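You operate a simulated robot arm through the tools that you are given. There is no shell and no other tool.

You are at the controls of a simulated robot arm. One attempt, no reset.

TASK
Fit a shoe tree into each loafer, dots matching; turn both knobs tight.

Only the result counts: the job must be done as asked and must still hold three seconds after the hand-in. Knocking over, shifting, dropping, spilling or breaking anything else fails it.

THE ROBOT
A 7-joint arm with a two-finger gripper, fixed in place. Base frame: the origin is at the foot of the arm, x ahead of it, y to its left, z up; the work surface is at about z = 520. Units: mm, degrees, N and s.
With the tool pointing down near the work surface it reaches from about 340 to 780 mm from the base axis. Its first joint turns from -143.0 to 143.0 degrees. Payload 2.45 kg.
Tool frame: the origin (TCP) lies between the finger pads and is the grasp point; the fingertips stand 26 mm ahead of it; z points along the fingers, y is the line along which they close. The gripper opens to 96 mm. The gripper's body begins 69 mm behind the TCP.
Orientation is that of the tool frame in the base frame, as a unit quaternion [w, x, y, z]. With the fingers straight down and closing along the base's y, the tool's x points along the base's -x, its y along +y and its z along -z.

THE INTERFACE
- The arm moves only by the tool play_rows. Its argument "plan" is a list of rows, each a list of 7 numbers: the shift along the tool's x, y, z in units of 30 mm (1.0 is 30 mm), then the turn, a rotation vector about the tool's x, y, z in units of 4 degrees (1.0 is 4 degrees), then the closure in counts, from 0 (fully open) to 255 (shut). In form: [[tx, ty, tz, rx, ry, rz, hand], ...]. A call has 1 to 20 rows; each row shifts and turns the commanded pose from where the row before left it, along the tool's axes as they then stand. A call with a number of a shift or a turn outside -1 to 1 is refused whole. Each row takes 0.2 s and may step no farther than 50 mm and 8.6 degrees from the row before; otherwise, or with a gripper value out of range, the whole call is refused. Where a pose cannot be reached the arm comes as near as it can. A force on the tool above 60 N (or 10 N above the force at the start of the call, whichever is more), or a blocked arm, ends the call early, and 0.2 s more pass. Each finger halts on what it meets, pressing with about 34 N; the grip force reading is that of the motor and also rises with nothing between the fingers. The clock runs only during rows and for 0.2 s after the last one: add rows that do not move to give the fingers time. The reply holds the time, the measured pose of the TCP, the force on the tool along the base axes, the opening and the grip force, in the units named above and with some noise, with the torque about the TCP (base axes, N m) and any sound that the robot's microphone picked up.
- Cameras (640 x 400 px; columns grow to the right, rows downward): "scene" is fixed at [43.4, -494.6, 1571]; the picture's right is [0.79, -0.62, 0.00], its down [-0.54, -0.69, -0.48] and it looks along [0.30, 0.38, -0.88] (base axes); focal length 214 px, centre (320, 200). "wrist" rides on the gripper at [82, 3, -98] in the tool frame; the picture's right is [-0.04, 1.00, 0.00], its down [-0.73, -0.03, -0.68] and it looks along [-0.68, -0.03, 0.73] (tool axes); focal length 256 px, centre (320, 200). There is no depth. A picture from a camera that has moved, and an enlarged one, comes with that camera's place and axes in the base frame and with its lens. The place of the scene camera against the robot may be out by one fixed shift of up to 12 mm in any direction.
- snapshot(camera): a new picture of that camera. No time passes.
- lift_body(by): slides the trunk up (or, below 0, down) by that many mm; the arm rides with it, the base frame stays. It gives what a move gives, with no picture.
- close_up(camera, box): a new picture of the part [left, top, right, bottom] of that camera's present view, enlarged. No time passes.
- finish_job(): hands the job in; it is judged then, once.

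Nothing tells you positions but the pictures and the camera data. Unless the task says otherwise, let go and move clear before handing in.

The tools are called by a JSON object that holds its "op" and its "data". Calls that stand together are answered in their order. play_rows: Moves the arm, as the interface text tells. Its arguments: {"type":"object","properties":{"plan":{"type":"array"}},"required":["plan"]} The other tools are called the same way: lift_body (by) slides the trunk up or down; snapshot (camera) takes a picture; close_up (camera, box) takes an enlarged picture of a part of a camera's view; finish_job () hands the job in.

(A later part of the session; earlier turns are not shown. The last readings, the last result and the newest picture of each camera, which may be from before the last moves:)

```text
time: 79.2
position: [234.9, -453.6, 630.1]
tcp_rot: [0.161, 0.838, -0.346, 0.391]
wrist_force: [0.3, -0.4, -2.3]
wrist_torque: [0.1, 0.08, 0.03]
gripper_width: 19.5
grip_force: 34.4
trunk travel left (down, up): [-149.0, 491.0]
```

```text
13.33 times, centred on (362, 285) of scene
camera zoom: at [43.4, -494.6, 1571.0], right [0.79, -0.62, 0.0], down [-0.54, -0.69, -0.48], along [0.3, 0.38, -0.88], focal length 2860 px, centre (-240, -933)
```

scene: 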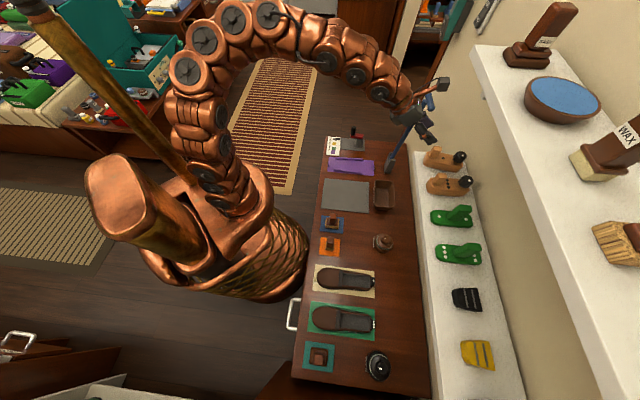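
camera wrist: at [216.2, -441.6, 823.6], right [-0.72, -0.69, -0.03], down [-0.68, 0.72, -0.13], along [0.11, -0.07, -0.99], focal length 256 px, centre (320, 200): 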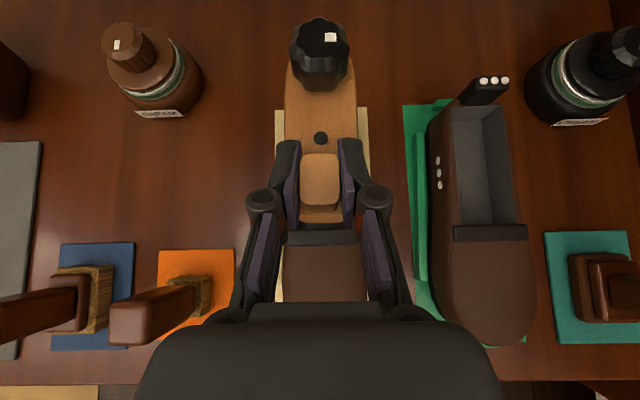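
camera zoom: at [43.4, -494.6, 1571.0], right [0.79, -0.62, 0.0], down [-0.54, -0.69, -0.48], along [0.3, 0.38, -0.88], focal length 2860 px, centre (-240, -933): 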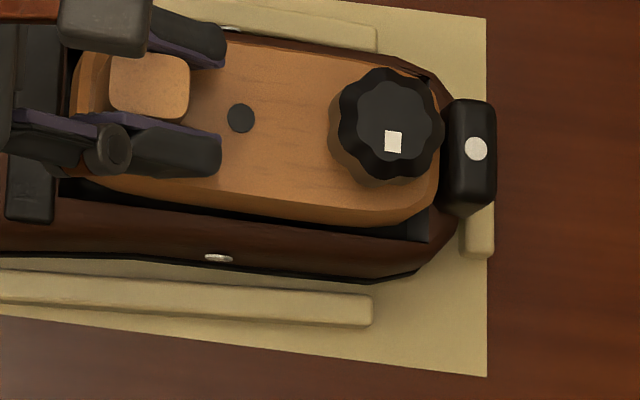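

Lateral centring is within about 1 mm, but the front gap is tight at 1–2 mm. I'll shift +1.5 mm toward the heel and keep lowering in small batches.

{"op": "play_rows", "data": {"plan": [[0.032, 0, 0.038, 0, 0, 0, 255], [-0.077, 0, 0.064, 0, 0, 0, 255], [-0.077, 0, 0.064, 0, 0, 0, 255], [-0.077, 0, 0.064, 0, 0, 0, 255], [0, 0, 0, 0, 0, 0, 255]]}}

{"op": "close_up", "data": {"camera": "scene", "box": [340, 270, 384, 300]}}

```text
time: 80.4
position: [226.1, -455.9, 619.6]
tcp_rot: [0.182, 0.849, -0.335, 0.366]
wrist_force: [33.9, 10.3, 25.0]
wrist_torque: [0.44, -1.59, 0.34]
gripper_width: 19.9
grip_force: 34.0
trunk travel left (down, up): [-149.0, 491.0]
```

```text
13.33 times, centred on (362, 285) of scene
camera zoom: at [43.4, -494.6, 1571.0], right [0.79, -0.62, 0.0], down [-0.54, -0.69, -0.48], along [0.3, 0.38, -0.88], focal length 2860 px, centre (-240, -933)
```

zoom: 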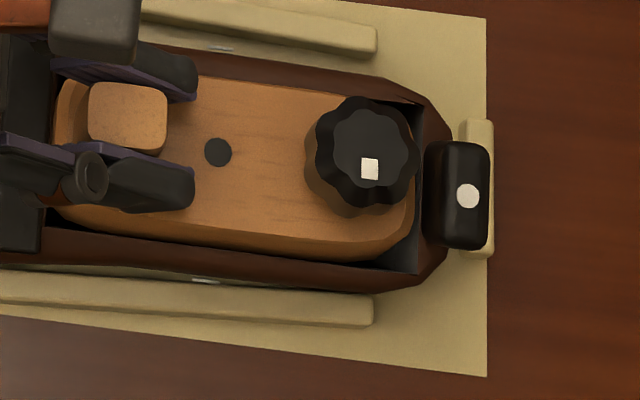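

Something pushed back unexpectedly: about 34 N, with the pose off by about 8 mm. I'll look before doing anything else.

{"op": "snapshot", "data": {"camera": "scene"}}

{"op": "snapshot", "data": {"camera": "wrist"}}

{"op": "close_up", "data": {"camera": "scene", "box": [180, 180, 400, 330]}}

```text
taken
```

scene: 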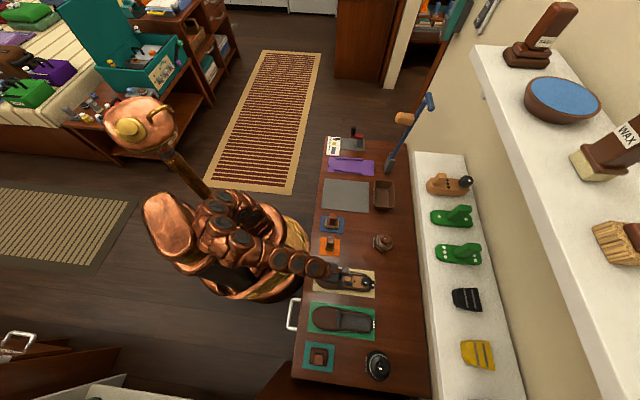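

```text
taken
camera wrist: at [215.9, -438.4, 744.5], right [-0.72, -0.69, 0.03], down [-0.69, 0.72, -0.09], along [0.04, -0.09, -0.99], focal length 256 px, centre (320, 200)
```

wrist: 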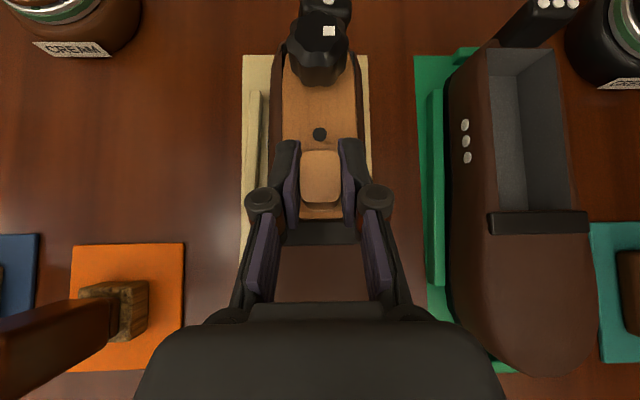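

```text
2.67 times, centred on (290, 255) of scene
camera zoom: at [43.4, -494.6, 1571.0], right [0.79, -0.62, 0.0], down [-0.54, -0.69, -0.48], along [0.3, 0.38, -0.88], focal length 572 px, centre (400, 53)
```

zoom: 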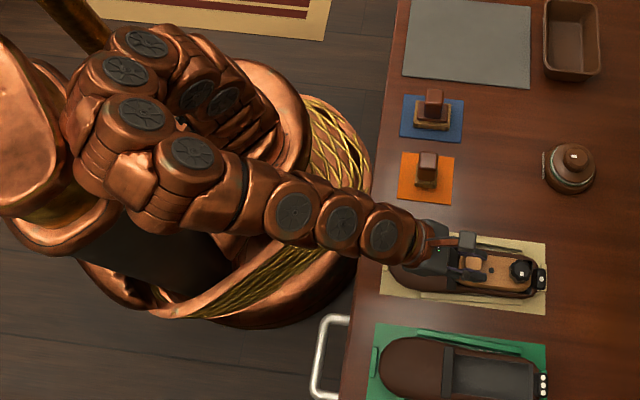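

The arm's links look heavily folded near the pedestal, so the arm was probably too low relative to the trunk. I'll raise the arm a little to relieve the load, then use the trunk for the descent instead.

{"op": "play_rows", "data": {"plan": [[0.077, 0, -0.064, 0, 0, 0, 255], [0.077, 0, -0.064, 0, 0, 0, 255], [0, 0, 0, 0, 0, 0, 255]]}}

{"op": "close_up", "data": {"camera": "scene", "box": [180, 180, 400, 330]}}

{"op": "close_up", "data": {"camera": "scene", "box": [325, 260, 385, 310]}}

```text
time: 81.2
position: [234.0, -454.0, 622.0]
tcp_rot: [0.165, 0.842, -0.343, 0.382]
wrist_force: [-0.1, 0.7, -2.1]
wrist_torque: [0.06, 0.06, 0.01]
gripper_width: 19.6
grip_force: 33.8
trunk travel left (down, up): [-149.0, 491.0]
```

```text
2.67 times, centred on (290, 255) of scene
camera zoom: at [43.4, -494.6, 1571.0], right [0.79, -0.62, 0.0], down [-0.54, -0.69, -0.48], along [0.3, 0.38, -0.88], focal length 572 px, centre (400, 53)
```

zoom: 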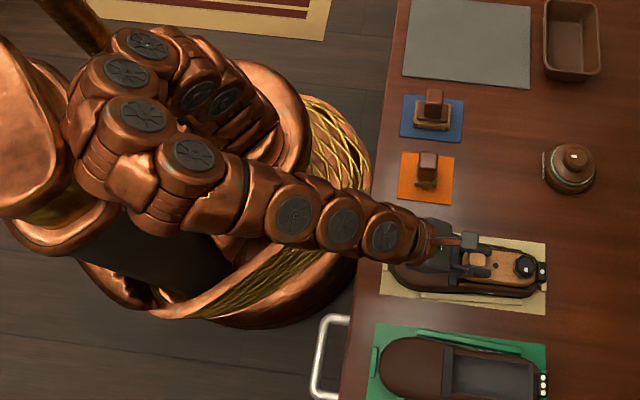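

```text
8.00 times, centred on (355, 285) of scene
camera zoom: at [43.4, -494.6, 1571.0], right [0.79, -0.62, 0.0], down [-0.54, -0.69, -0.48], along [0.3, 0.38, -0.88], focal length 1716 px, centre (40, -480)
```

zoom: 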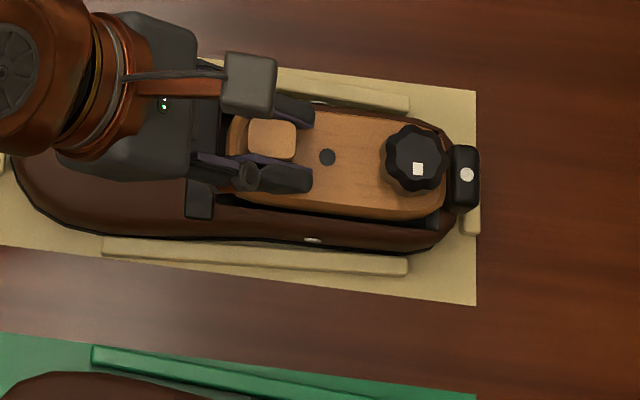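

The forces are back to normal and the shoe moved only about 2–3 mm inside its fences. I'll raise the arm and then lower the trunk fully, so the arm works in a comfortable configuration.

{"op": "play_rows", "data": {"plan": [[0.077, 0, -0.064, 0, 0, 0, 255], [0.077, 0, -0.064, 0, 0, 0, 255], [0.128, 0, -0.107, 0, 0, 0, 255], [0.128, 0, -0.107, 0, 0, 0, 255], [0.2, 0, -0.167, 0, 0, 0, 255], [0.256, 0, -0.214, 0, 0, 0, 255], [0.256, 0, -0.214, 0, 0, 0, 255], [0.256, 0, -0.214, 0, 0, 0, 255], [0.256, 0, -0.214, 0, 0, 0, 255], [0.256, 0, -0.214, 0, 0, 0, 255], [0.256, 0, -0.214, 0, 0, 0, 255], [0.256, 0, -0.214, 0, 0, 0, 255], [0.256, 0, -0.214, 0, 0, 0, 255], [0.256, 0, -0.214, 0, 0, 0, 255], [0.256, 0, -0.214, 0, 0, 0, 255], [0.256, 0, -0.214, 0, 0, 0, 255], [0.256, 0, -0.214, 0, 0, 0, 255], [0.256, 0, -0.214, 0, 0, 0, 255], [0.128, 0, -0.107, 0, 0, 0, 255], [0, 0, 0, 0, 0, 0, 255]]}}

{"op": "snapshot", "data": {"camera": "wrist"}}

{"op": "snapshot", "data": {"camera": "scene"}}

```text
time: 85.4
position: [237.2, -456.0, 787.2]
tcp_rot: [0.162, 0.837, -0.347, 0.391]
wrist_force: [0.6, -0.1, -2.4]
wrist_torque: [0.08, 0.1, 0.03]
gripper_width: 19.7
grip_force: 34.1
trunk travel left (down, up): [-149.0, 491.0]
```

```text
taken
camera wrist: at [217.9, -441.2, 911.5], right [-0.72, -0.69, -0.03], down [-0.68, 0.72, -0.13], along [0.11, -0.07, -0.99], focal length 256 px, centre (320, 200)
```

wrist: 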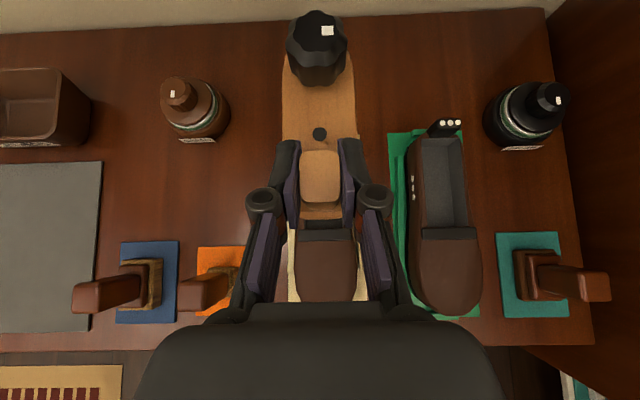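

```text
taken
```

scene: 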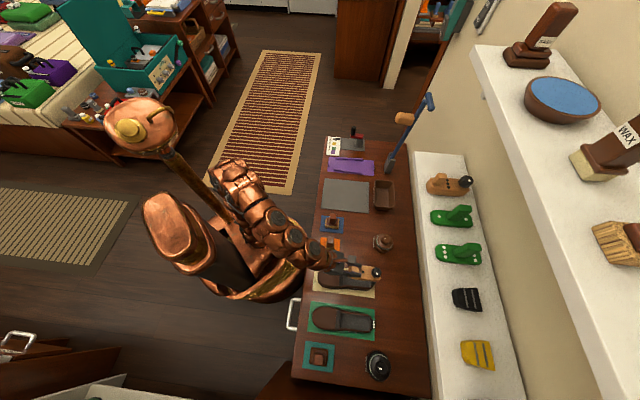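

{"op": "lift_body", "data": {"by": -125}}

{"op": "snapshot", "data": {"camera": "wrist"}}

{"op": "close_up", "data": {"camera": "wrist", "box": [240, 10, 400, 260]}}

{"op": "close_up", "data": {"camera": "scene", "box": [325, 260, 385, 310]}}

{"op": "close_up", "data": {"camera": "scene", "box": [180, 180, 400, 330]}}

```text
time: 87.0
position: [236.2, -455.0, 661.1]
tcp_rot: [0.162, 0.837, -0.346, 0.391]
wrist_force: [0.9, 0.1, -1.7]
wrist_torque: [0.1, 0.1, 0.01]
gripper_width: 19.7
grip_force: 33.8
trunk travel left (down, up): [-24.0, 616.0]
```

```text
taken
camera wrist: at [217.9, -441.2, 786.5], right [-0.72, -0.69, -0.03], down [-0.68, 0.72, -0.13], along [0.11, -0.07, -0.99], focal length 256 px, centre (320, 200)
```

wrist: 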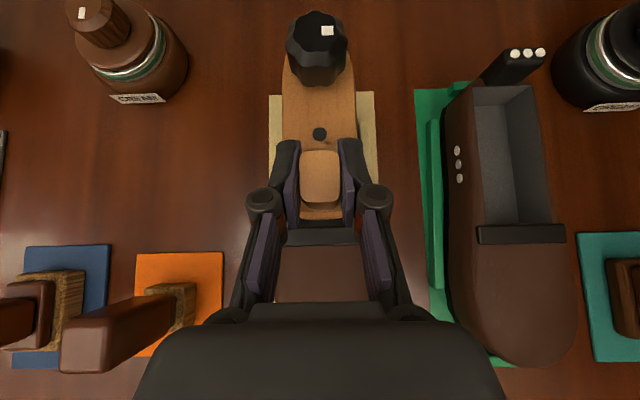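

```text
1.60 times, centred on (320, 135) of wrist
camera zoom: at [217.9, -441.2, 786.5], right [-0.72, -0.69, -0.03], down [-0.68, 0.72, -0.13], along [0.11, -0.07, -0.99], focal length 410 px, centre (320, 304)
```

zoom: 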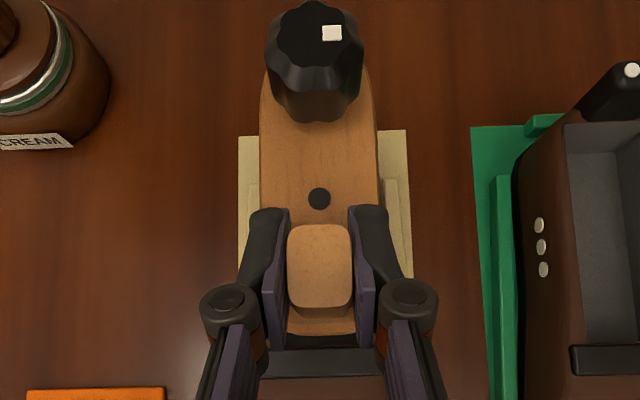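

```text
8.00 times, centred on (355, 285) of scene
camera zoom: at [43.4, -494.6, 1571.0], right [0.79, -0.62, 0.0], down [-0.54, -0.69, -0.48], along [0.3, 0.38, -0.88], focal length 1716 px, centre (40, -480)
```

zoom: 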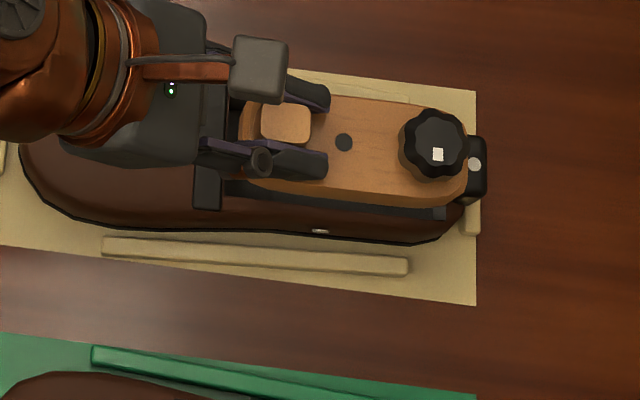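

```text
2.67 times, centred on (290, 255) of scene
camera zoom: at [43.4, -494.6, 1571.0], right [0.79, -0.62, 0.0], down [-0.54, -0.69, -0.48], along [0.3, 0.38, -0.88], focal length 572 px, centre (400, 53)
```

zoom: 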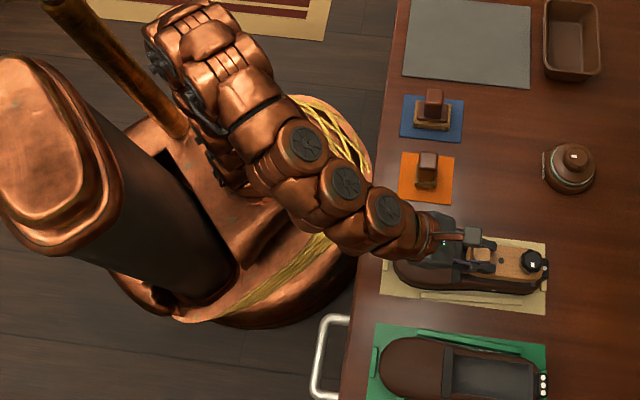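

The arm configuration is much better now. I'll re-check the tree-to-shoe alignment with high zoom.

{"op": "close_up", "data": {"camera": "wrist", "box": [270, 50, 370, 170]}}

{"op": "close_up", "data": {"camera": "wrist", "box": [270, 170, 370, 270]}}

{"op": "close_up", "data": {"camera": "scene", "box": [340, 270, 384, 300]}}

```text
3.33 times, centred on (320, 110) of wrist
camera zoom: at [217.9, -441.2, 786.5], right [-0.72, -0.69, -0.03], down [-0.68, 0.72, -0.13], along [0.11, -0.07, -0.99], focal length 853 px, centre (320, 500)
```

zoom: 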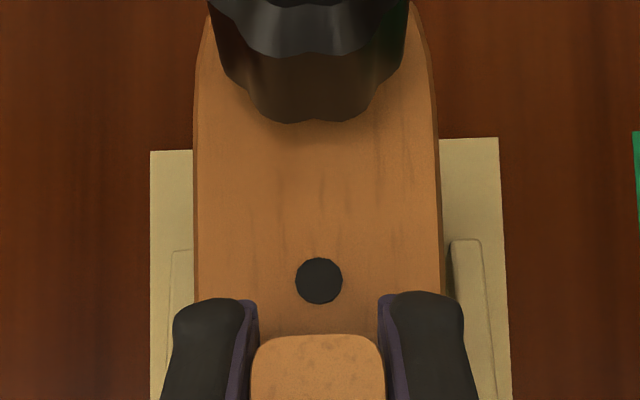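

```text
4.00 times, centred on (320, 220) of wrist
camera zoom: at [217.9, -441.2, 786.5], right [-0.72, -0.69, -0.03], down [-0.68, 0.72, -0.13], along [0.11, -0.07, -0.99], focal length 1024 px, centre (320, 120)
```

zoom: 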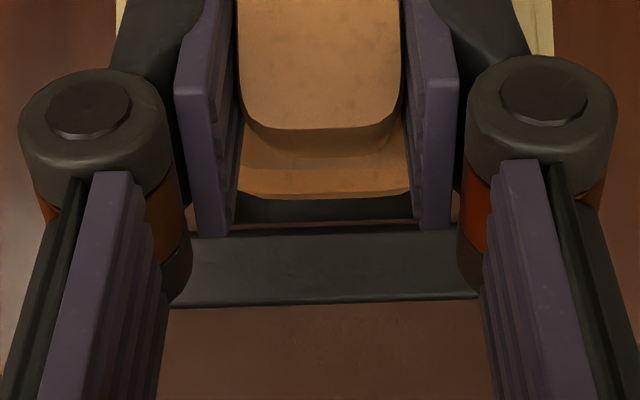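

```text
13.33 times, centred on (362, 285) of scene
camera zoom: at [43.4, -494.6, 1571.0], right [0.79, -0.62, 0.0], down [-0.54, -0.69, -0.48], along [0.3, 0.38, -0.88], focal length 2860 px, centre (-240, -933)
```

zoom: 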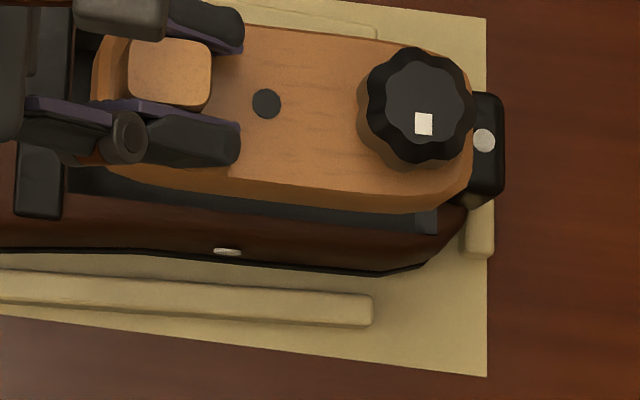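

The front gap is now about 3 mm and lateral offset about 1 mm, because the shoe had shifted slightly. I'll correct +1 mm sideways and lower to rim level, then re-check.

{"op": "play_rows", "data": {"plan": [[0, -0.033, 0, 0, 0, 0, 255], [-0.128, 0, 0.107, 0, 0, 0, 255], [-0.128, 0, 0.107, 0, 0, 0, 255], [-0.128, 0, 0.107, 0, 0, 0, 255], [-0.128, 0, 0.107, 0, 0, 0, 255], [-0.128, 0, 0.107, 0, 0, 0, 255], [-0.077, 0, 0.064, 0, 0, 0, 255], [0, 0, 0, 0, 0, 0, 255]]}}

{"op": "close_up", "data": {"camera": "wrist", "box": [270, 50, 370, 170]}}

{"op": "close_up", "data": {"camera": "wrist", "box": [270, 170, 370, 270]}}

{"op": "close_up", "data": {"camera": "scene", "box": [340, 270, 384, 300]}}

```text
time: 88.8
position: [237.1, -455.2, 633.2]
tcp_rot: [0.162, 0.837, -0.347, 0.39]
wrist_force: [0.0, 0.7, -2.9]
wrist_torque: [0.1, 0.11, -0.02]
gripper_width: 19.5
grip_force: 33.9
trunk travel left (down, up): [-24.0, 616.0]
```

```text
3.33 times, centred on (320, 110) of wrist
camera zoom: at [218.8, -440.5, 758.3], right [-0.72, -0.69, -0.03], down [-0.68, 0.72, -0.13], along [0.11, -0.07, -0.99], focal length 853 px, centre (320, 500)
```

zoom: 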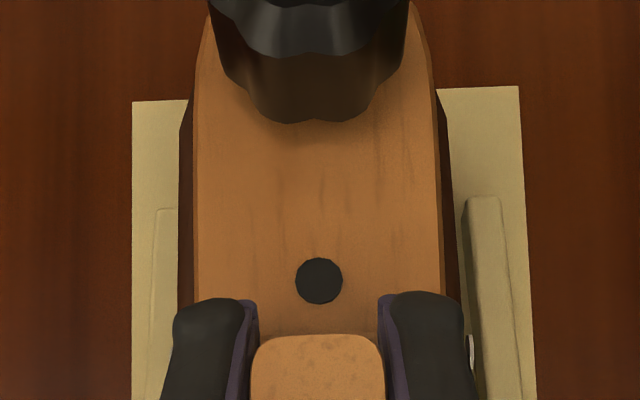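

```text
4.00 times, centred on (320, 220) of wrist
camera zoom: at [218.8, -440.5, 758.3], right [-0.72, -0.69, -0.03], down [-0.68, 0.72, -0.13], along [0.11, -0.07, -0.99], focal length 1024 px, centre (320, 120)
```

zoom: 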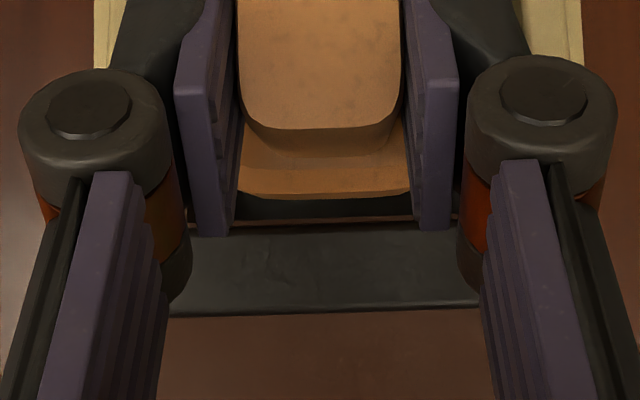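

```text
13.33 times, centred on (362, 285) of scene
camera zoom: at [43.4, -494.6, 1571.0], right [0.79, -0.62, 0.0], down [-0.54, -0.69, -0.48], along [0.3, 0.38, -0.88], focal length 2860 px, centre (-240, -933)
```

zoom: 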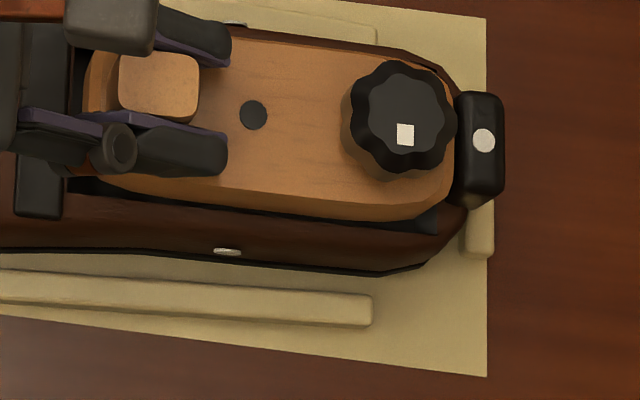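

Centred to within about 1 mm. I'll make a final 0.9 mm correction and begin the insertion.

{"op": "play_rows", "data": {"plan": [[0, -0.03, 0, 0, 0, 0, 255], [-0.077, 0, 0.064, 0, 0, 0, 255], [-0.077, 0, 0.064, 0, 0, 0, 255], [-0.077, 0, 0.064, 0, 0, 0, 255], [0, 0, 0, 0, 0, 0, 255]]}}

{"op": "close_up", "data": {"camera": "scene", "box": [340, 270, 384, 300]}}

```text
time: 90.0
position: [238.1, -455.1, 624.9]
tcp_rot: [0.162, 0.837, -0.347, 0.39]
wrist_force: [0.2, 0.4, -1.8]
wrist_torque: [0.1, 0.07, 0.0]
gripper_width: 19.4
grip_force: 33.7
trunk travel left (down, up): [-24.0, 616.0]
```

```text
13.33 times, centred on (362, 285) of scene
camera zoom: at [43.4, -494.6, 1571.0], right [0.79, -0.62, 0.0], down [-0.54, -0.69, -0.48], along [0.3, 0.38, -0.88], focal length 2860 px, centre (-240, -933)
```

zoom: 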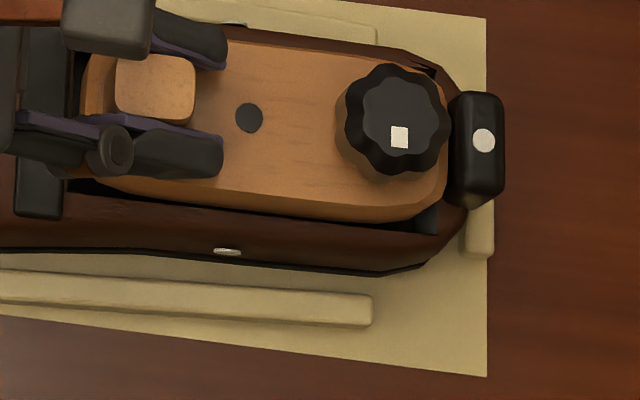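

It's entering cleanly with no contact force, so I'll continue.

{"op": "play_rows", "data": {"plan": [[-0.077, 0, 0.064, 0, 0, 0, 255], [-0.077, 0, 0.064, 0, 0, 0, 255], [-0.077, 0, 0.064, 0, 0, 0, 255], [-0.077, 0, 0.064, 0, 0, 0, 255], [0, 0, 0, 0, 0, 0, 255]]}}

{"op": "close_up", "data": {"camera": "scene", "box": [340, 270, 384, 300]}}

{"op": "close_up", "data": {"camera": "wrist", "box": [270, 50, 370, 170]}}

{"op": "close_up", "data": {"camera": "wrist", "box": [270, 170, 370, 270]}}

```text
time: 91.2
position: [237.7, -454.6, 611.6]
tcp_rot: [0.162, 0.837, -0.347, 0.391]
wrist_force: [-0.6, 0.3, -3.0]
wrist_torque: [0.07, 0.1, 0.0]
gripper_width: 19.4
grip_force: 34.4
trunk travel left (down, up): [-24.0, 616.0]
```

```text
13.33 times, centred on (362, 285) of scene
camera zoom: at [43.4, -494.6, 1571.0], right [0.79, -0.62, 0.0], down [-0.54, -0.69, -0.48], along [0.3, 0.38, -0.88], focal length 2860 px, centre (-240, -933)
```

zoom: 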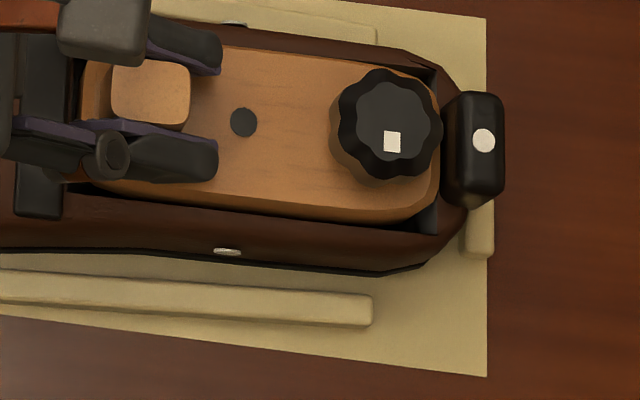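

```text
3.33 times, centred on (320, 110) of wrist
camera zoom: at [219.5, -439.8, 737.4], right [-0.72, -0.69, -0.03], down [-0.68, 0.72, -0.13], along [0.11, -0.07, -0.99], focal length 853 px, centre (320, 500)
```

zoom: 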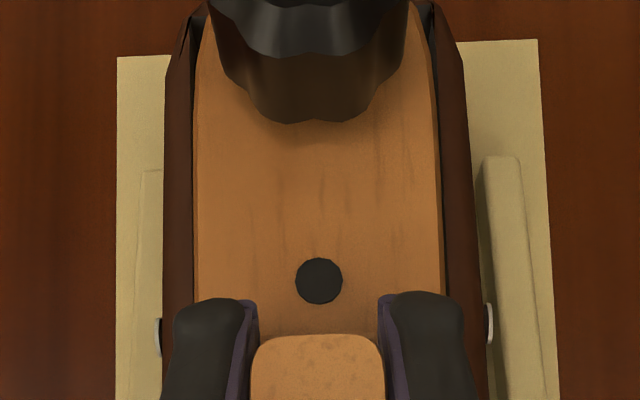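

```text
4.00 times, centred on (320, 220) of wrist
camera zoom: at [219.5, -439.8, 737.4], right [-0.72, -0.69, -0.03], down [-0.68, 0.72, -0.13], along [0.11, -0.07, -0.99], focal length 1024 px, centre (320, 120)
```

zoom: 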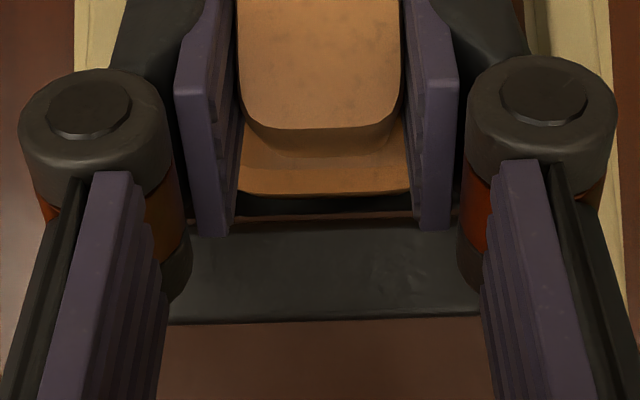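

The tree is well inside the cavity with small even gaps. I'll lower toward the floor.

{"op": "play_rows", "data": {"plan": [[-0.077, 0, 0.064, 0, 0, 0, 255], [-0.077, 0, 0.064, 0, 0, 0, 255], [-0.077, 0, 0.064, 0, 0, 0, 255], [-0.051, 0, 0.043, 0, 0, 0, 255], [0, 0, 0, 0, 0, 0, 255]]}}

{"op": "close_up", "data": {"camera": "scene", "box": [340, 270, 384, 300]}}

```text
time: 92.3
position: [236.7, -454.4, 601.6]
tcp_rot: [0.162, 0.837, -0.347, 0.39]
wrist_force: [1.0, 0.5, -1.8]
wrist_torque: [0.05, 0.04, 0.02]
gripper_width: 19.5
grip_force: 34.4
trunk travel left (down, up): [-24.0, 616.0]
```

```text
13.33 times, centred on (362, 285) of scene
camera zoom: at [43.4, -494.6, 1571.0], right [0.79, -0.62, 0.0], down [-0.54, -0.69, -0.48], along [0.3, 0.38, -0.88], focal length 2860 px, centre (-240, -933)
```

zoom: 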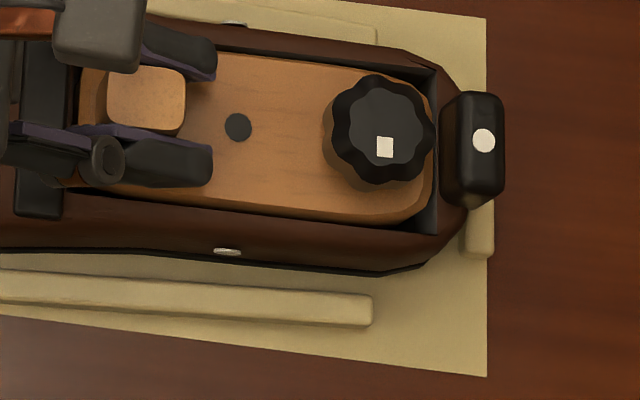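

{"op": "play_rows", "data": {"plan": [[-0.0385, 0, 0.032, 0, 0, 0, 255], [-0.0385, 0, 0.032, 0, 0, 0, 255], [-0.0385, 0, 0.032, 0, 0, 0, 255], [0, 0, 0, 0, 0, 0, 255]]}}

{"op": "close_up", "data": {"camera": "scene", "box": [340, 270, 384, 300]}}

```text
time: 93.3
position: [237.8, -454.0, 599.6]
tcp_rot: [0.163, 0.836, -0.347, 0.392]
wrist_force: [4.1, -1.7, 17.5]
wrist_torque: [0.12, 0.04, -0.04]
gripper_width: 19.4
grip_force: 34.1
trunk travel left (down, up): [-24.0, 616.0]
```

```text
13.33 times, centred on (362, 285) of scene
camera zoom: at [43.4, -494.6, 1571.0], right [0.79, -0.62, 0.0], down [-0.54, -0.69, -0.48], along [0.3, 0.38, -0.88], focal length 2860 px, centre (-240, -933)
```

zoom: 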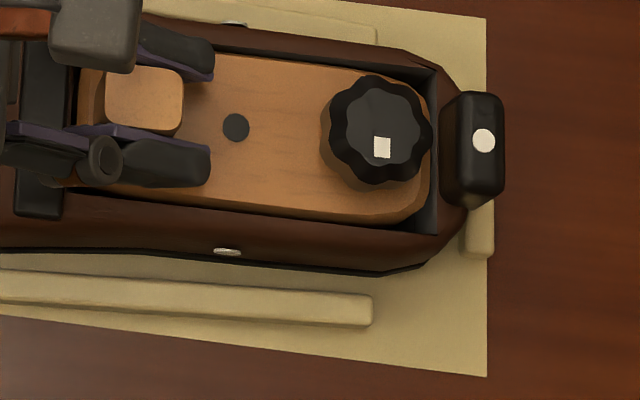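

The tree is seated: there's 17 N of floor contact and it's level, with about 3 mm at the heel. I'll relieve the load, open slightly so the fingers don't touch the rim, and lift clear.

{"op": "play_rows", "data": {"plan": [[0.0385, 0, -0.032, 0, 0, 0, 255], [0.0128, 0, -0.011, 0, 0, 0, 240], [0, 0, 0, 0, 0, 0, 215], [0, 0, 0, 0, 0, 0, 190], [0, 0, 0, 0, 0, 0, 175], [0, 0, 0, 0, 0, 0, 175]]}}

{"op": "close_up", "data": {"camera": "wrist", "box": [240, 10, 400, 260]}}

{"op": "close_up", "data": {"camera": "scene", "box": [340, 270, 384, 300]}}

```text
time: 94.8
position: [237.7, -453.5, 599.5]
tcp_rot: [0.162, 0.837, -0.347, 0.391]
wrist_force: [-0.9, -0.2, 0.1]
wrist_torque: [-0.04, -0.02, 0.0]
gripper_width: 30.1
grip_force: 0.0
trunk travel left (down, up): [-24.0, 616.0]
```

```text
1.60 times, centred on (320, 135) of wrist
camera zoom: at [219.2, -439.4, 724.3], right [-0.72, -0.69, -0.03], down [-0.68, 0.72, -0.13], along [0.11, -0.07, -0.99], focal length 410 px, centre (320, 304)
```

zoom: 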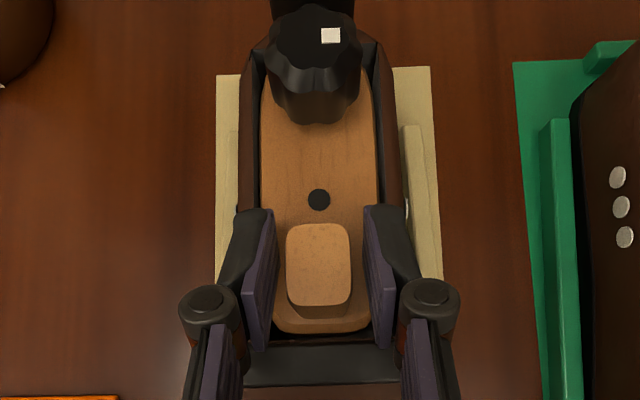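

```text
13.33 times, centred on (362, 285) of scene
camera zoom: at [43.4, -494.6, 1571.0], right [0.79, -0.62, 0.0], down [-0.54, -0.69, -0.48], along [0.3, 0.38, -0.88], focal length 2860 px, centre (-240, -933)
```

zoom: 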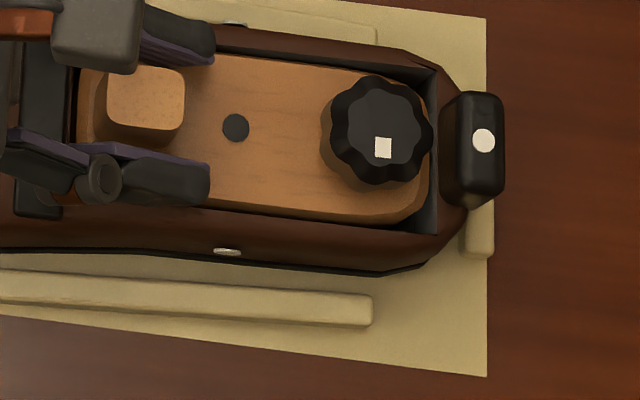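

Released. I'll lift straight up off the handle.

{"op": "play_rows", "data": {"plan": [[0.077, 0, -0.064, 0, 0, 0, 175], [0.077, 0, -0.064, 0, 0, 0, 175], [0.128, 0, -0.107, 0, 0, 0, 175], [0.256, 0, -0.214, 0, 0, 0, 175], [0.256, 0, -0.214, 0, 0, 0, 175], [0.384, 0, -0.321, 0, 0, 0, 150], [0.384, 0, -0.321, 0, 0, 0, 110], [0.384, 0, -0.321, 0, 0, 0, 110], [0.384, 0, -0.321, 0, 0, 0, 110], [0.384, 0, -0.321, 0, 0, 0, 110]]}}

{"op": "snapshot", "data": {"camera": "wrist"}}

{"op": "close_up", "data": {"camera": "scene", "box": [315, 255, 395, 315]}}

```text
time: 97.0
position: [238.3, -453.1, 706.9]
tcp_rot: [0.164, 0.837, -0.347, 0.391]
wrist_force: [-0.9, 0.5, 0.0]
wrist_torque: [0.01, -0.02, -0.01]
gripper_width: 54.6
grip_force: 0.1
trunk travel left (down, up): [-24.0, 616.0]
```

```text
taken
camera wrist: at [219.9, -439.4, 830.6], right [-0.73, -0.69, -0.03], down [-0.68, 0.72, -0.13], along [0.11, -0.07, -0.99], focal length 256 px, centre (320, 200)
```

wrist: 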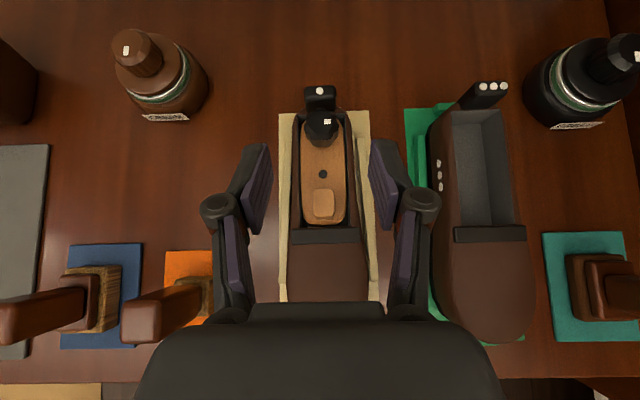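

```text
6.67 times, centred on (355, 285) of scene
camera zoom: at [43.4, -494.6, 1571.0], right [0.79, -0.62, 0.0], down [-0.54, -0.69, -0.48], along [0.3, 0.38, -0.88], focal length 1430 px, centre (87, -367)
```

zoom: 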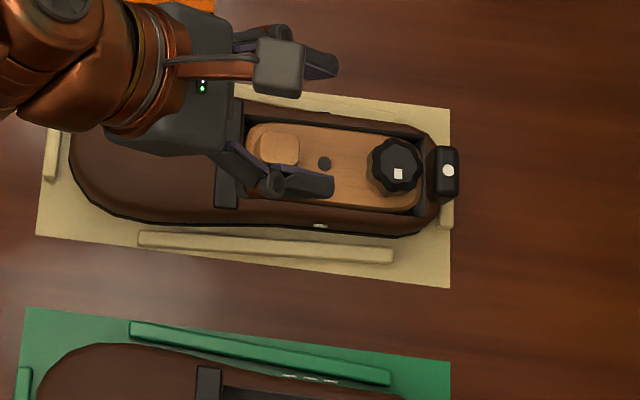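

Tree 1 is in the beige shoe. Next is the 3-dot tree: I'll raise the trunk and move to the shelf.

{"op": "close_up", "data": {"camera": "wrist", "box": [400, 60, 544, 260]}}

{"op": "lift_body", "data": {"by": 400}}

{"op": "play_rows", "data": {"plan": [[0, -1, 0, 0, 0, 0, 110], [0, -1, 0, 0, 0, 0, 110], [0, -1, 0, 0, 0, 0, 110], [0, -1, 0, 0, 0, 0, 110], [0, -1, 0, 0, 0, 0, 110], [0, -1, 0, 0, 0, 0, 110], [0, -1, 0, 0, 0, 0, 110], [0, -0.95, 0, 0, 0, 0, 110]]}}

{"op": "lift_body", "data": {"by": 105}}

{"op": "snapshot", "data": {"camera": "wrist"}}

```text
2.00 times, centred on (472, 160) of wrist
camera zoom: at [219.9, -439.4, 830.6], right [-0.73, -0.69, -0.03], down [-0.68, 0.72, -0.13], along [0.11, -0.07, -0.99], focal length 512 px, centre (16, 280)
```

zoom: 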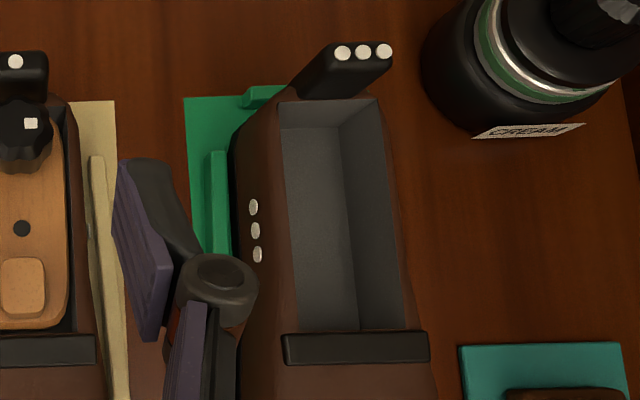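

```text
time: 100.8
position: [238.7, -454.2, 1105.1]
tcp_rot: [0.162, 0.837, -0.347, 0.391]
wrist_force: [-0.7, -0.4, -0.5]
wrist_torque: [0.03, 0.01, -0.01]
gripper_width: 54.6
grip_force: 0.0
trunk travel left (down, up): [-424.0, 216.0]
```

```text
time: 102.6
position: [409.7, -284.7, 1104.9]
tcp_rot: [0.161, 0.837, -0.346, 0.391]
wrist_force: [-0.8, 0.7, 0.2]
wrist_torque: [-0.01, 0.03, 0.01]
gripper_width: 54.6
grip_force: 0.1
trunk travel left (down, up): [-424.0, 216.0]
```

```text
time: 104.0
position: [408.2, -285.2, 1209.6]
tcp_rot: [0.162, 0.837, -0.347, 0.39]
wrist_force: [-0.1, -0.4, 0.0]
wrist_torque: [-0.01, 0.02, 0.02]
gripper_width: 54.5
grip_force: 0.1
trunk travel left (down, up): [-529.0, 111.0]
```

```text
taken
camera wrist: at [389.8, -270.5, 1334.8], right [-0.72, -0.69, -0.03], down [-0.68, 0.72, -0.13], along [0.11, -0.07, -0.99], focal length 256 px, centre (320, 200)
```

wrist: 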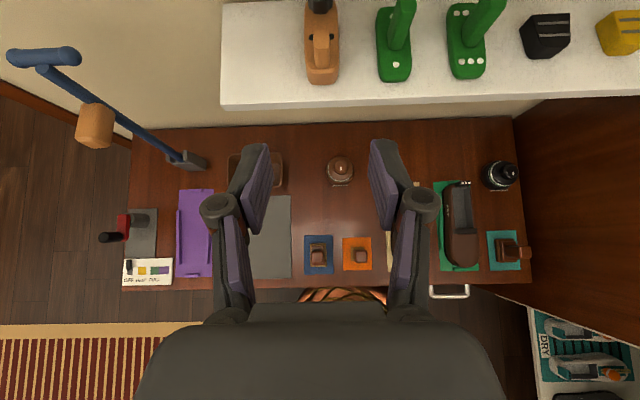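

I'll lower below the upper shelf first, then advance toward the 3-dot tree.

{"op": "play_rows", "data": {"plan": [[-0.511, 0, 0.428, 0, 0, 0, 110], [-0.511, 0, 0.428, 0, 0, 0, 110], [-0.511, 0, 0.428, 0, 0, 0, 110], [-0.511, 0, 0.428, 0, 0, 0, 110], [-0.511, 0, 0.428, 0, 0, 0, 110], [0.535, 0, 0.639, 0, 0, 0, 110], [0.535, 0, 0.639, 0, 0, 0, 110], [0.535, 0, 0.639, 0, 0, 0, 110], [0.535, 0, 0.639, 0, 0, 0, 110], [0.535, 0, 0.639, 0, 0, 0, 110]]}}

{"op": "snapshot", "data": {"camera": "wrist"}}

{"op": "close_up", "data": {"camera": "wrist", "box": [260, 20, 400, 200]}}

```text
time: 106.2
position: [496.3, -374.4, 1111.5]
tcp_rot: [0.163, 0.837, -0.347, 0.391]
wrist_force: [-0.6, 0.2, 0.6]
wrist_torque: [-0.03, 0.02, 0.03]
gripper_width: 54.5
grip_force: 0.1
trunk travel left (down, up): [-529.0, 111.0]
```

```text
taken
camera wrist: at [478.6, -359.3, 1235.7], right [-0.73, -0.69, -0.03], down [-0.68, 0.72, -0.13], along [0.11, -0.07, -0.99], focal length 256 px, centre (320, 200)
```

wrist: 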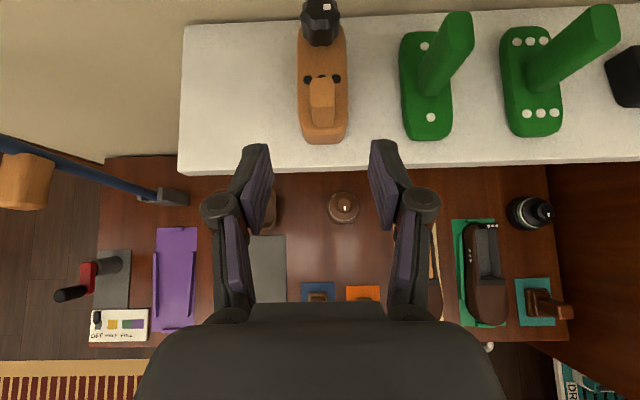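

```text
2.22 times, centred on (330, 110) of wrist
camera zoom: at [478.6, -359.3, 1235.7], right [-0.73, -0.69, -0.03], down [-0.68, 0.72, -0.13], along [0.11, -0.07, -0.99], focal length 569 px, centre (298, 400)
```

zoom: 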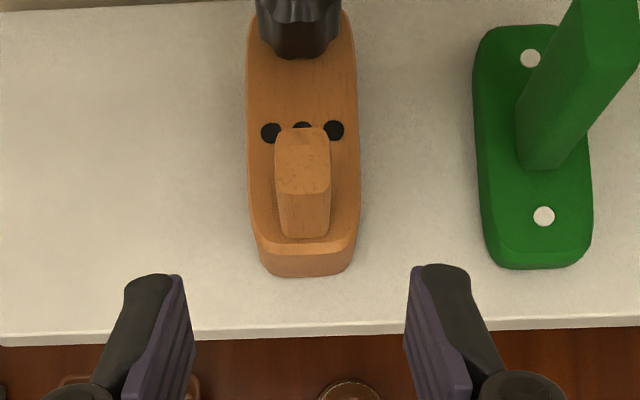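

The 3-dot handle is at e≈698, f≈86. I'll approach along the tool axis.

{"op": "play_rows", "data": {"plan": [[0.02, 0, 0.703, 0, 0, 0, 110], [0.02, 0, 0.703, 0, 0, 0, 110], [0.02, 0, 0.703, 0, 0, 0, 110]]}}

{"op": "close_up", "data": {"camera": "wrist", "box": [230, 20, 410, 220]}}

```text
time: 107.0
position: [530.9, -407.8, 1071.4]
tcp_rot: [0.162, 0.837, -0.347, 0.391]
wrist_force: [-0.3, 0.9, 0.4]
wrist_torque: [0.01, 0.01, 0.03]
gripper_width: 54.7
grip_force: 0.1
trunk travel left (down, up): [-529.0, 111.0]
```

```text
2.00 times, centred on (320, 120) of wrist
camera zoom: at [512.6, -393.8, 1196.0], right [-0.72, -0.69, -0.03], down [-0.68, 0.72, -0.13], along [0.11, -0.07, -0.99], focal length 512 px, centre (320, 360)
```

zoom: 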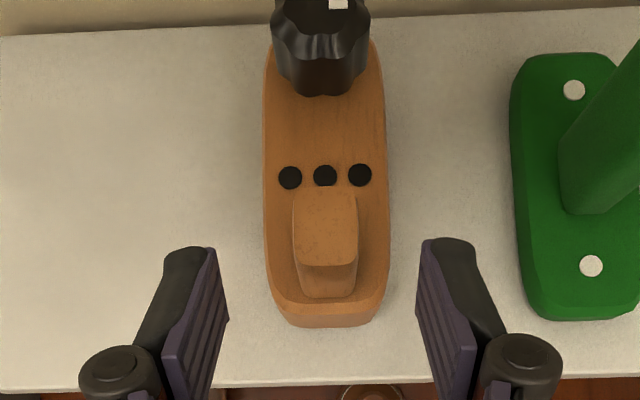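

Aligned. I'll move in and close on the handle.

{"op": "play_rows", "data": {"plan": [[0.047, 0.02, 0.715, 0, 0, 0, 110], [0.047, 0.02, 0.715, 0, 0, 0, 110], [0, 0, 0, 0, 0, 0, 110], [0, 0, 0, 0, 0, 0, 150], [0, 0, 0, 0, 0, 0, 190], [0, 0, 0, 0, 0, 0, 220], [0, 0, 0, 0, 0, 0, 255], [0, 0, 0, 0, 0, 0, 255], [0, 0, 0, 0, 0, 0, 255]]}}

{"op": "close_up", "data": {"camera": "wrist", "box": [230, 20, 410, 260]}}

{"op": "close_up", "data": {"camera": "scene", "box": [400, 140, 500, 220]}}

```text
time: 109.0
position: [556.1, -433.3, 1045.2]
tcp_rot: [0.162, 0.837, -0.347, 0.391]
wrist_force: [0.2, -0.9, 0.4]
wrist_torque: [-0.06, -0.03, -0.06]
gripper_width: 18.9
grip_force: 33.7
trunk travel left (down, up): [-529.0, 111.0]
```

```text
1.67 times, centred on (320, 140) of wrist
camera zoom: at [536.9, -419.3, 1170.8], right [-0.72, -0.69, -0.03], down [-0.68, 0.72, -0.13], along [0.11, -0.07, -0.99], focal length 427 px, centre (320, 300)
```

zoom: 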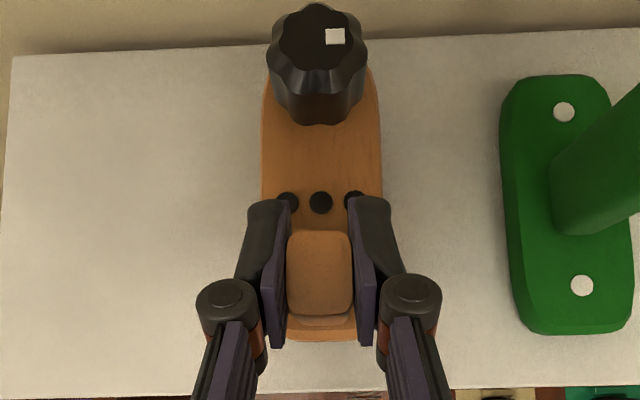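

```text
5.00 times, centred on (450, 180) of scene
camera zoom: at [43.4, -494.6, 1571.0], right [0.79, -0.62, 0.0], down [-0.54, -0.69, -0.48], along [0.3, 0.38, -0.88], focal length 1072 px, centre (-330, 300)
```

zoom: 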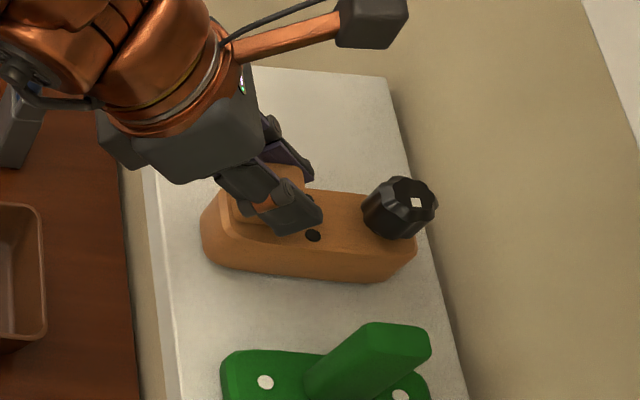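

{"op": "play_rows", "data": {"plan": [[0.025, 0, -0.0214, 0, 0, 0, 255], [0.025, 0, -0.0214, 0, 0, 0, 255], [0.025, 0, -0.0214, 0, 0, 0, 255], [0.077, 0, -0.064, 0, 0, 0, 255], [0.102, 0, -0.0856, 0, 0, 0, 255], [0.102, 0, -0.0856, 0, 0, 0, 255], [0.102, 0, -0.0856, 0, 0, 0, 255], [0.102, 0, -0.0856, 0, 0, 0, 255], [0.102, 0, -0.0856, 0, 0, 0, 255], [0.102, 0, -0.0856, 0, 0, 0, 255], [0.077, 0, -0.064, 0, 0, 0, 255], [0, 0, 0, 0, 0, 0, 255]]}}

{"op": "close_up", "data": {"camera": "wrist", "box": [230, 20, 410, 260]}}

{"op": "close_up", "data": {"camera": "scene", "box": [400, 140, 500, 220]}}

```text
time: 111.5
position: [556.0, -433.7, 1078.4]
tcp_rot: [0.161, 0.838, -0.347, 0.39]
wrist_force: [-0.5, -0.8, -2.7]
wrist_torque: [0.06, 0.09, 0.0]
gripper_width: 18.5
grip_force: 34.3
trunk travel left (down, up): [-529.0, 111.0]
```

```text
1.67 times, centred on (320, 140) of wrist
camera zoom: at [537.4, -419.2, 1203.2], right [-0.72, -0.69, -0.03], down [-0.68, 0.72, -0.13], along [0.11, -0.07, -0.99], focal length 427 px, centre (320, 300)
```

zoom: 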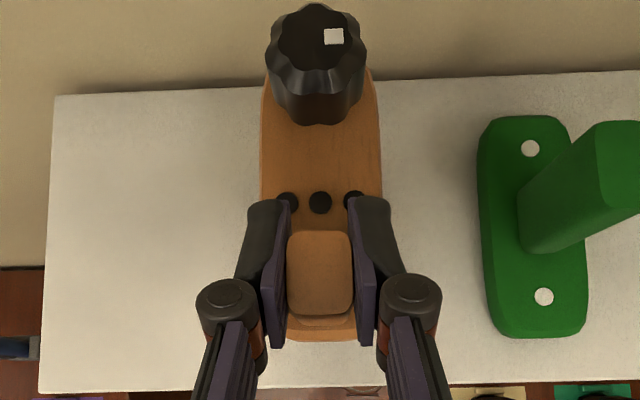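

```text
5.00 times, centred on (450, 180) of scene
camera zoom: at [43.4, -494.6, 1571.0], right [0.79, -0.62, 0.0], down [-0.54, -0.69, -0.48], along [0.3, 0.38, -0.88], focal length 1072 px, centre (-330, 300)
```

zoom: 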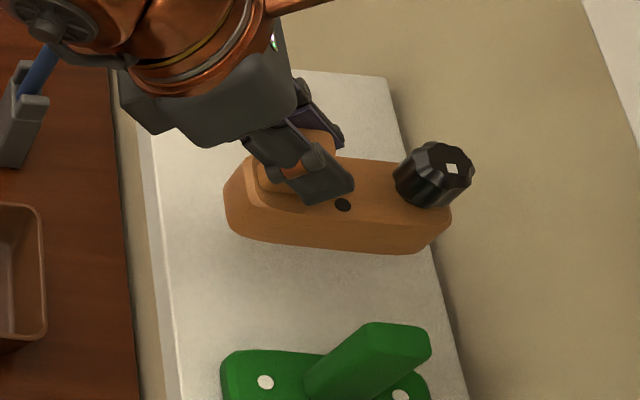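

The second tree is held level, so I'll retreat from the shelf the same way.

{"op": "play_rows", "data": {"plan": [[-0.1, 0, -0.12, 0, 0, 0, 255], [-0.2, 0, -0.24, 0, 0, 0, 255], [-0.32, 0, -0.383, 0, 0, 0, 255], [-0.32, 0, -0.383, 0, 0, 0, 255], [-0.32, 0, -0.383, 0, 0, 0, 255], [-0.32, 0, -0.383, 0, 0, 0, 255], [-0.32, 0, -0.383, 0, 0, 0, 255], [-0.32, 0, -0.383, 0, 0, 0, 255], [-0.32, 0, -0.383, 0, 0, 0, 255], [-0.32, 0, -0.383, 0, 0, 0, 255], [-0.32, 0, -0.383, 0, 0, 0, 255], [-0.32, 0, -0.383, 0, 0, 0, 255], [-0.32, 0, -0.383, 0, 0, 0, 255], [-0.32, 0, -0.383, 0, 0, 0, 255], [-0.3, 0, -0.36, 0, 0, 0, 255], [-0.2, 0, -0.24, 0, 0, 0, 255], [-0.1, 0, -0.12, 0, 0, 0, 255], [0, 0, 0, 0, 0, 0, 255]]}}

{"op": "play_rows", "data": {"plan": [[0, 0.2, 0, 0, 0, 0, 255], [0, 0.4, 0, 0, 0, 0, 255], [0, 0.644, 0, 0, 0, 0, 255], [0, 0.644, 0, 0, 0, 0, 255], [0, 0.644, 0, 0, 0, 0, 255], [0, 0.644, 0, 0, 0, 0, 255], [0, 0.644, 0, 0, 0, 0, 255], [0, 0.644, 0, 0, 0, 0, 255], [0, 0.644, 0, 0, 0, 0, 255], [0, 0.644, 0, 0, 0, 0, 255], [0, 0.644, 0, 0, 0, 0, 255], [0, 0.644, 0, 0, 0, 0, 255], [0, 0.644, 0, 0, 0, 0, 255], [0, 0.644, 0, 0, 0, 0, 255], [0, 0.644, 0, 0, 0, 0, 255], [0, 0.644, 0, 0, 0, 0, 255], [0, 0.644, 0, 0, 0, 0, 255], [0, 0.644, 0, 0, 0, 0, 255], [0, 0.4, 0, 0, 0, 0, 255], [0, 0.2, 0, 0, 0, 0, 255]]}}

{"op": "snapshot", "data": {"camera": "wrist"}}

```text
time: 115.3
position: [398.9, -276.5, 1080.7]
tcp_rot: [0.162, 0.837, -0.347, 0.39]
wrist_force: [-0.1, 0.8, -2.9]
wrist_torque: [0.07, 0.05, 0.0]
gripper_width: 18.7
grip_force: 34.1
trunk travel left (down, up): [-529.0, 111.0]
```

```text
time: 119.5
position: [154.6, -520.1, 1078.3]
tcp_rot: [0.162, 0.837, -0.347, 0.391]
wrist_force: [-0.1, -0.1, -2.0]
wrist_torque: [0.07, 0.08, -0.01]
gripper_width: 19.2
grip_force: 34.0
trunk travel left (down, up): [-529.0, 111.0]
```

```text
taken
camera wrist: at [136.4, -506.7, 1203.8], right [-0.72, -0.69, -0.03], down [-0.68, 0.72, -0.13], along [0.11, -0.07, -0.99], focal length 256 px, centre (320, 200)
```

wrist: 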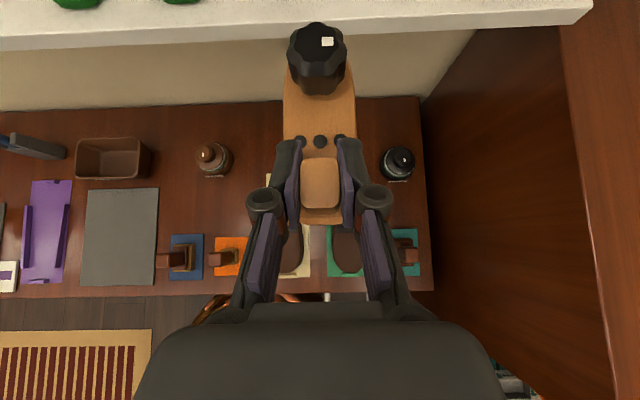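

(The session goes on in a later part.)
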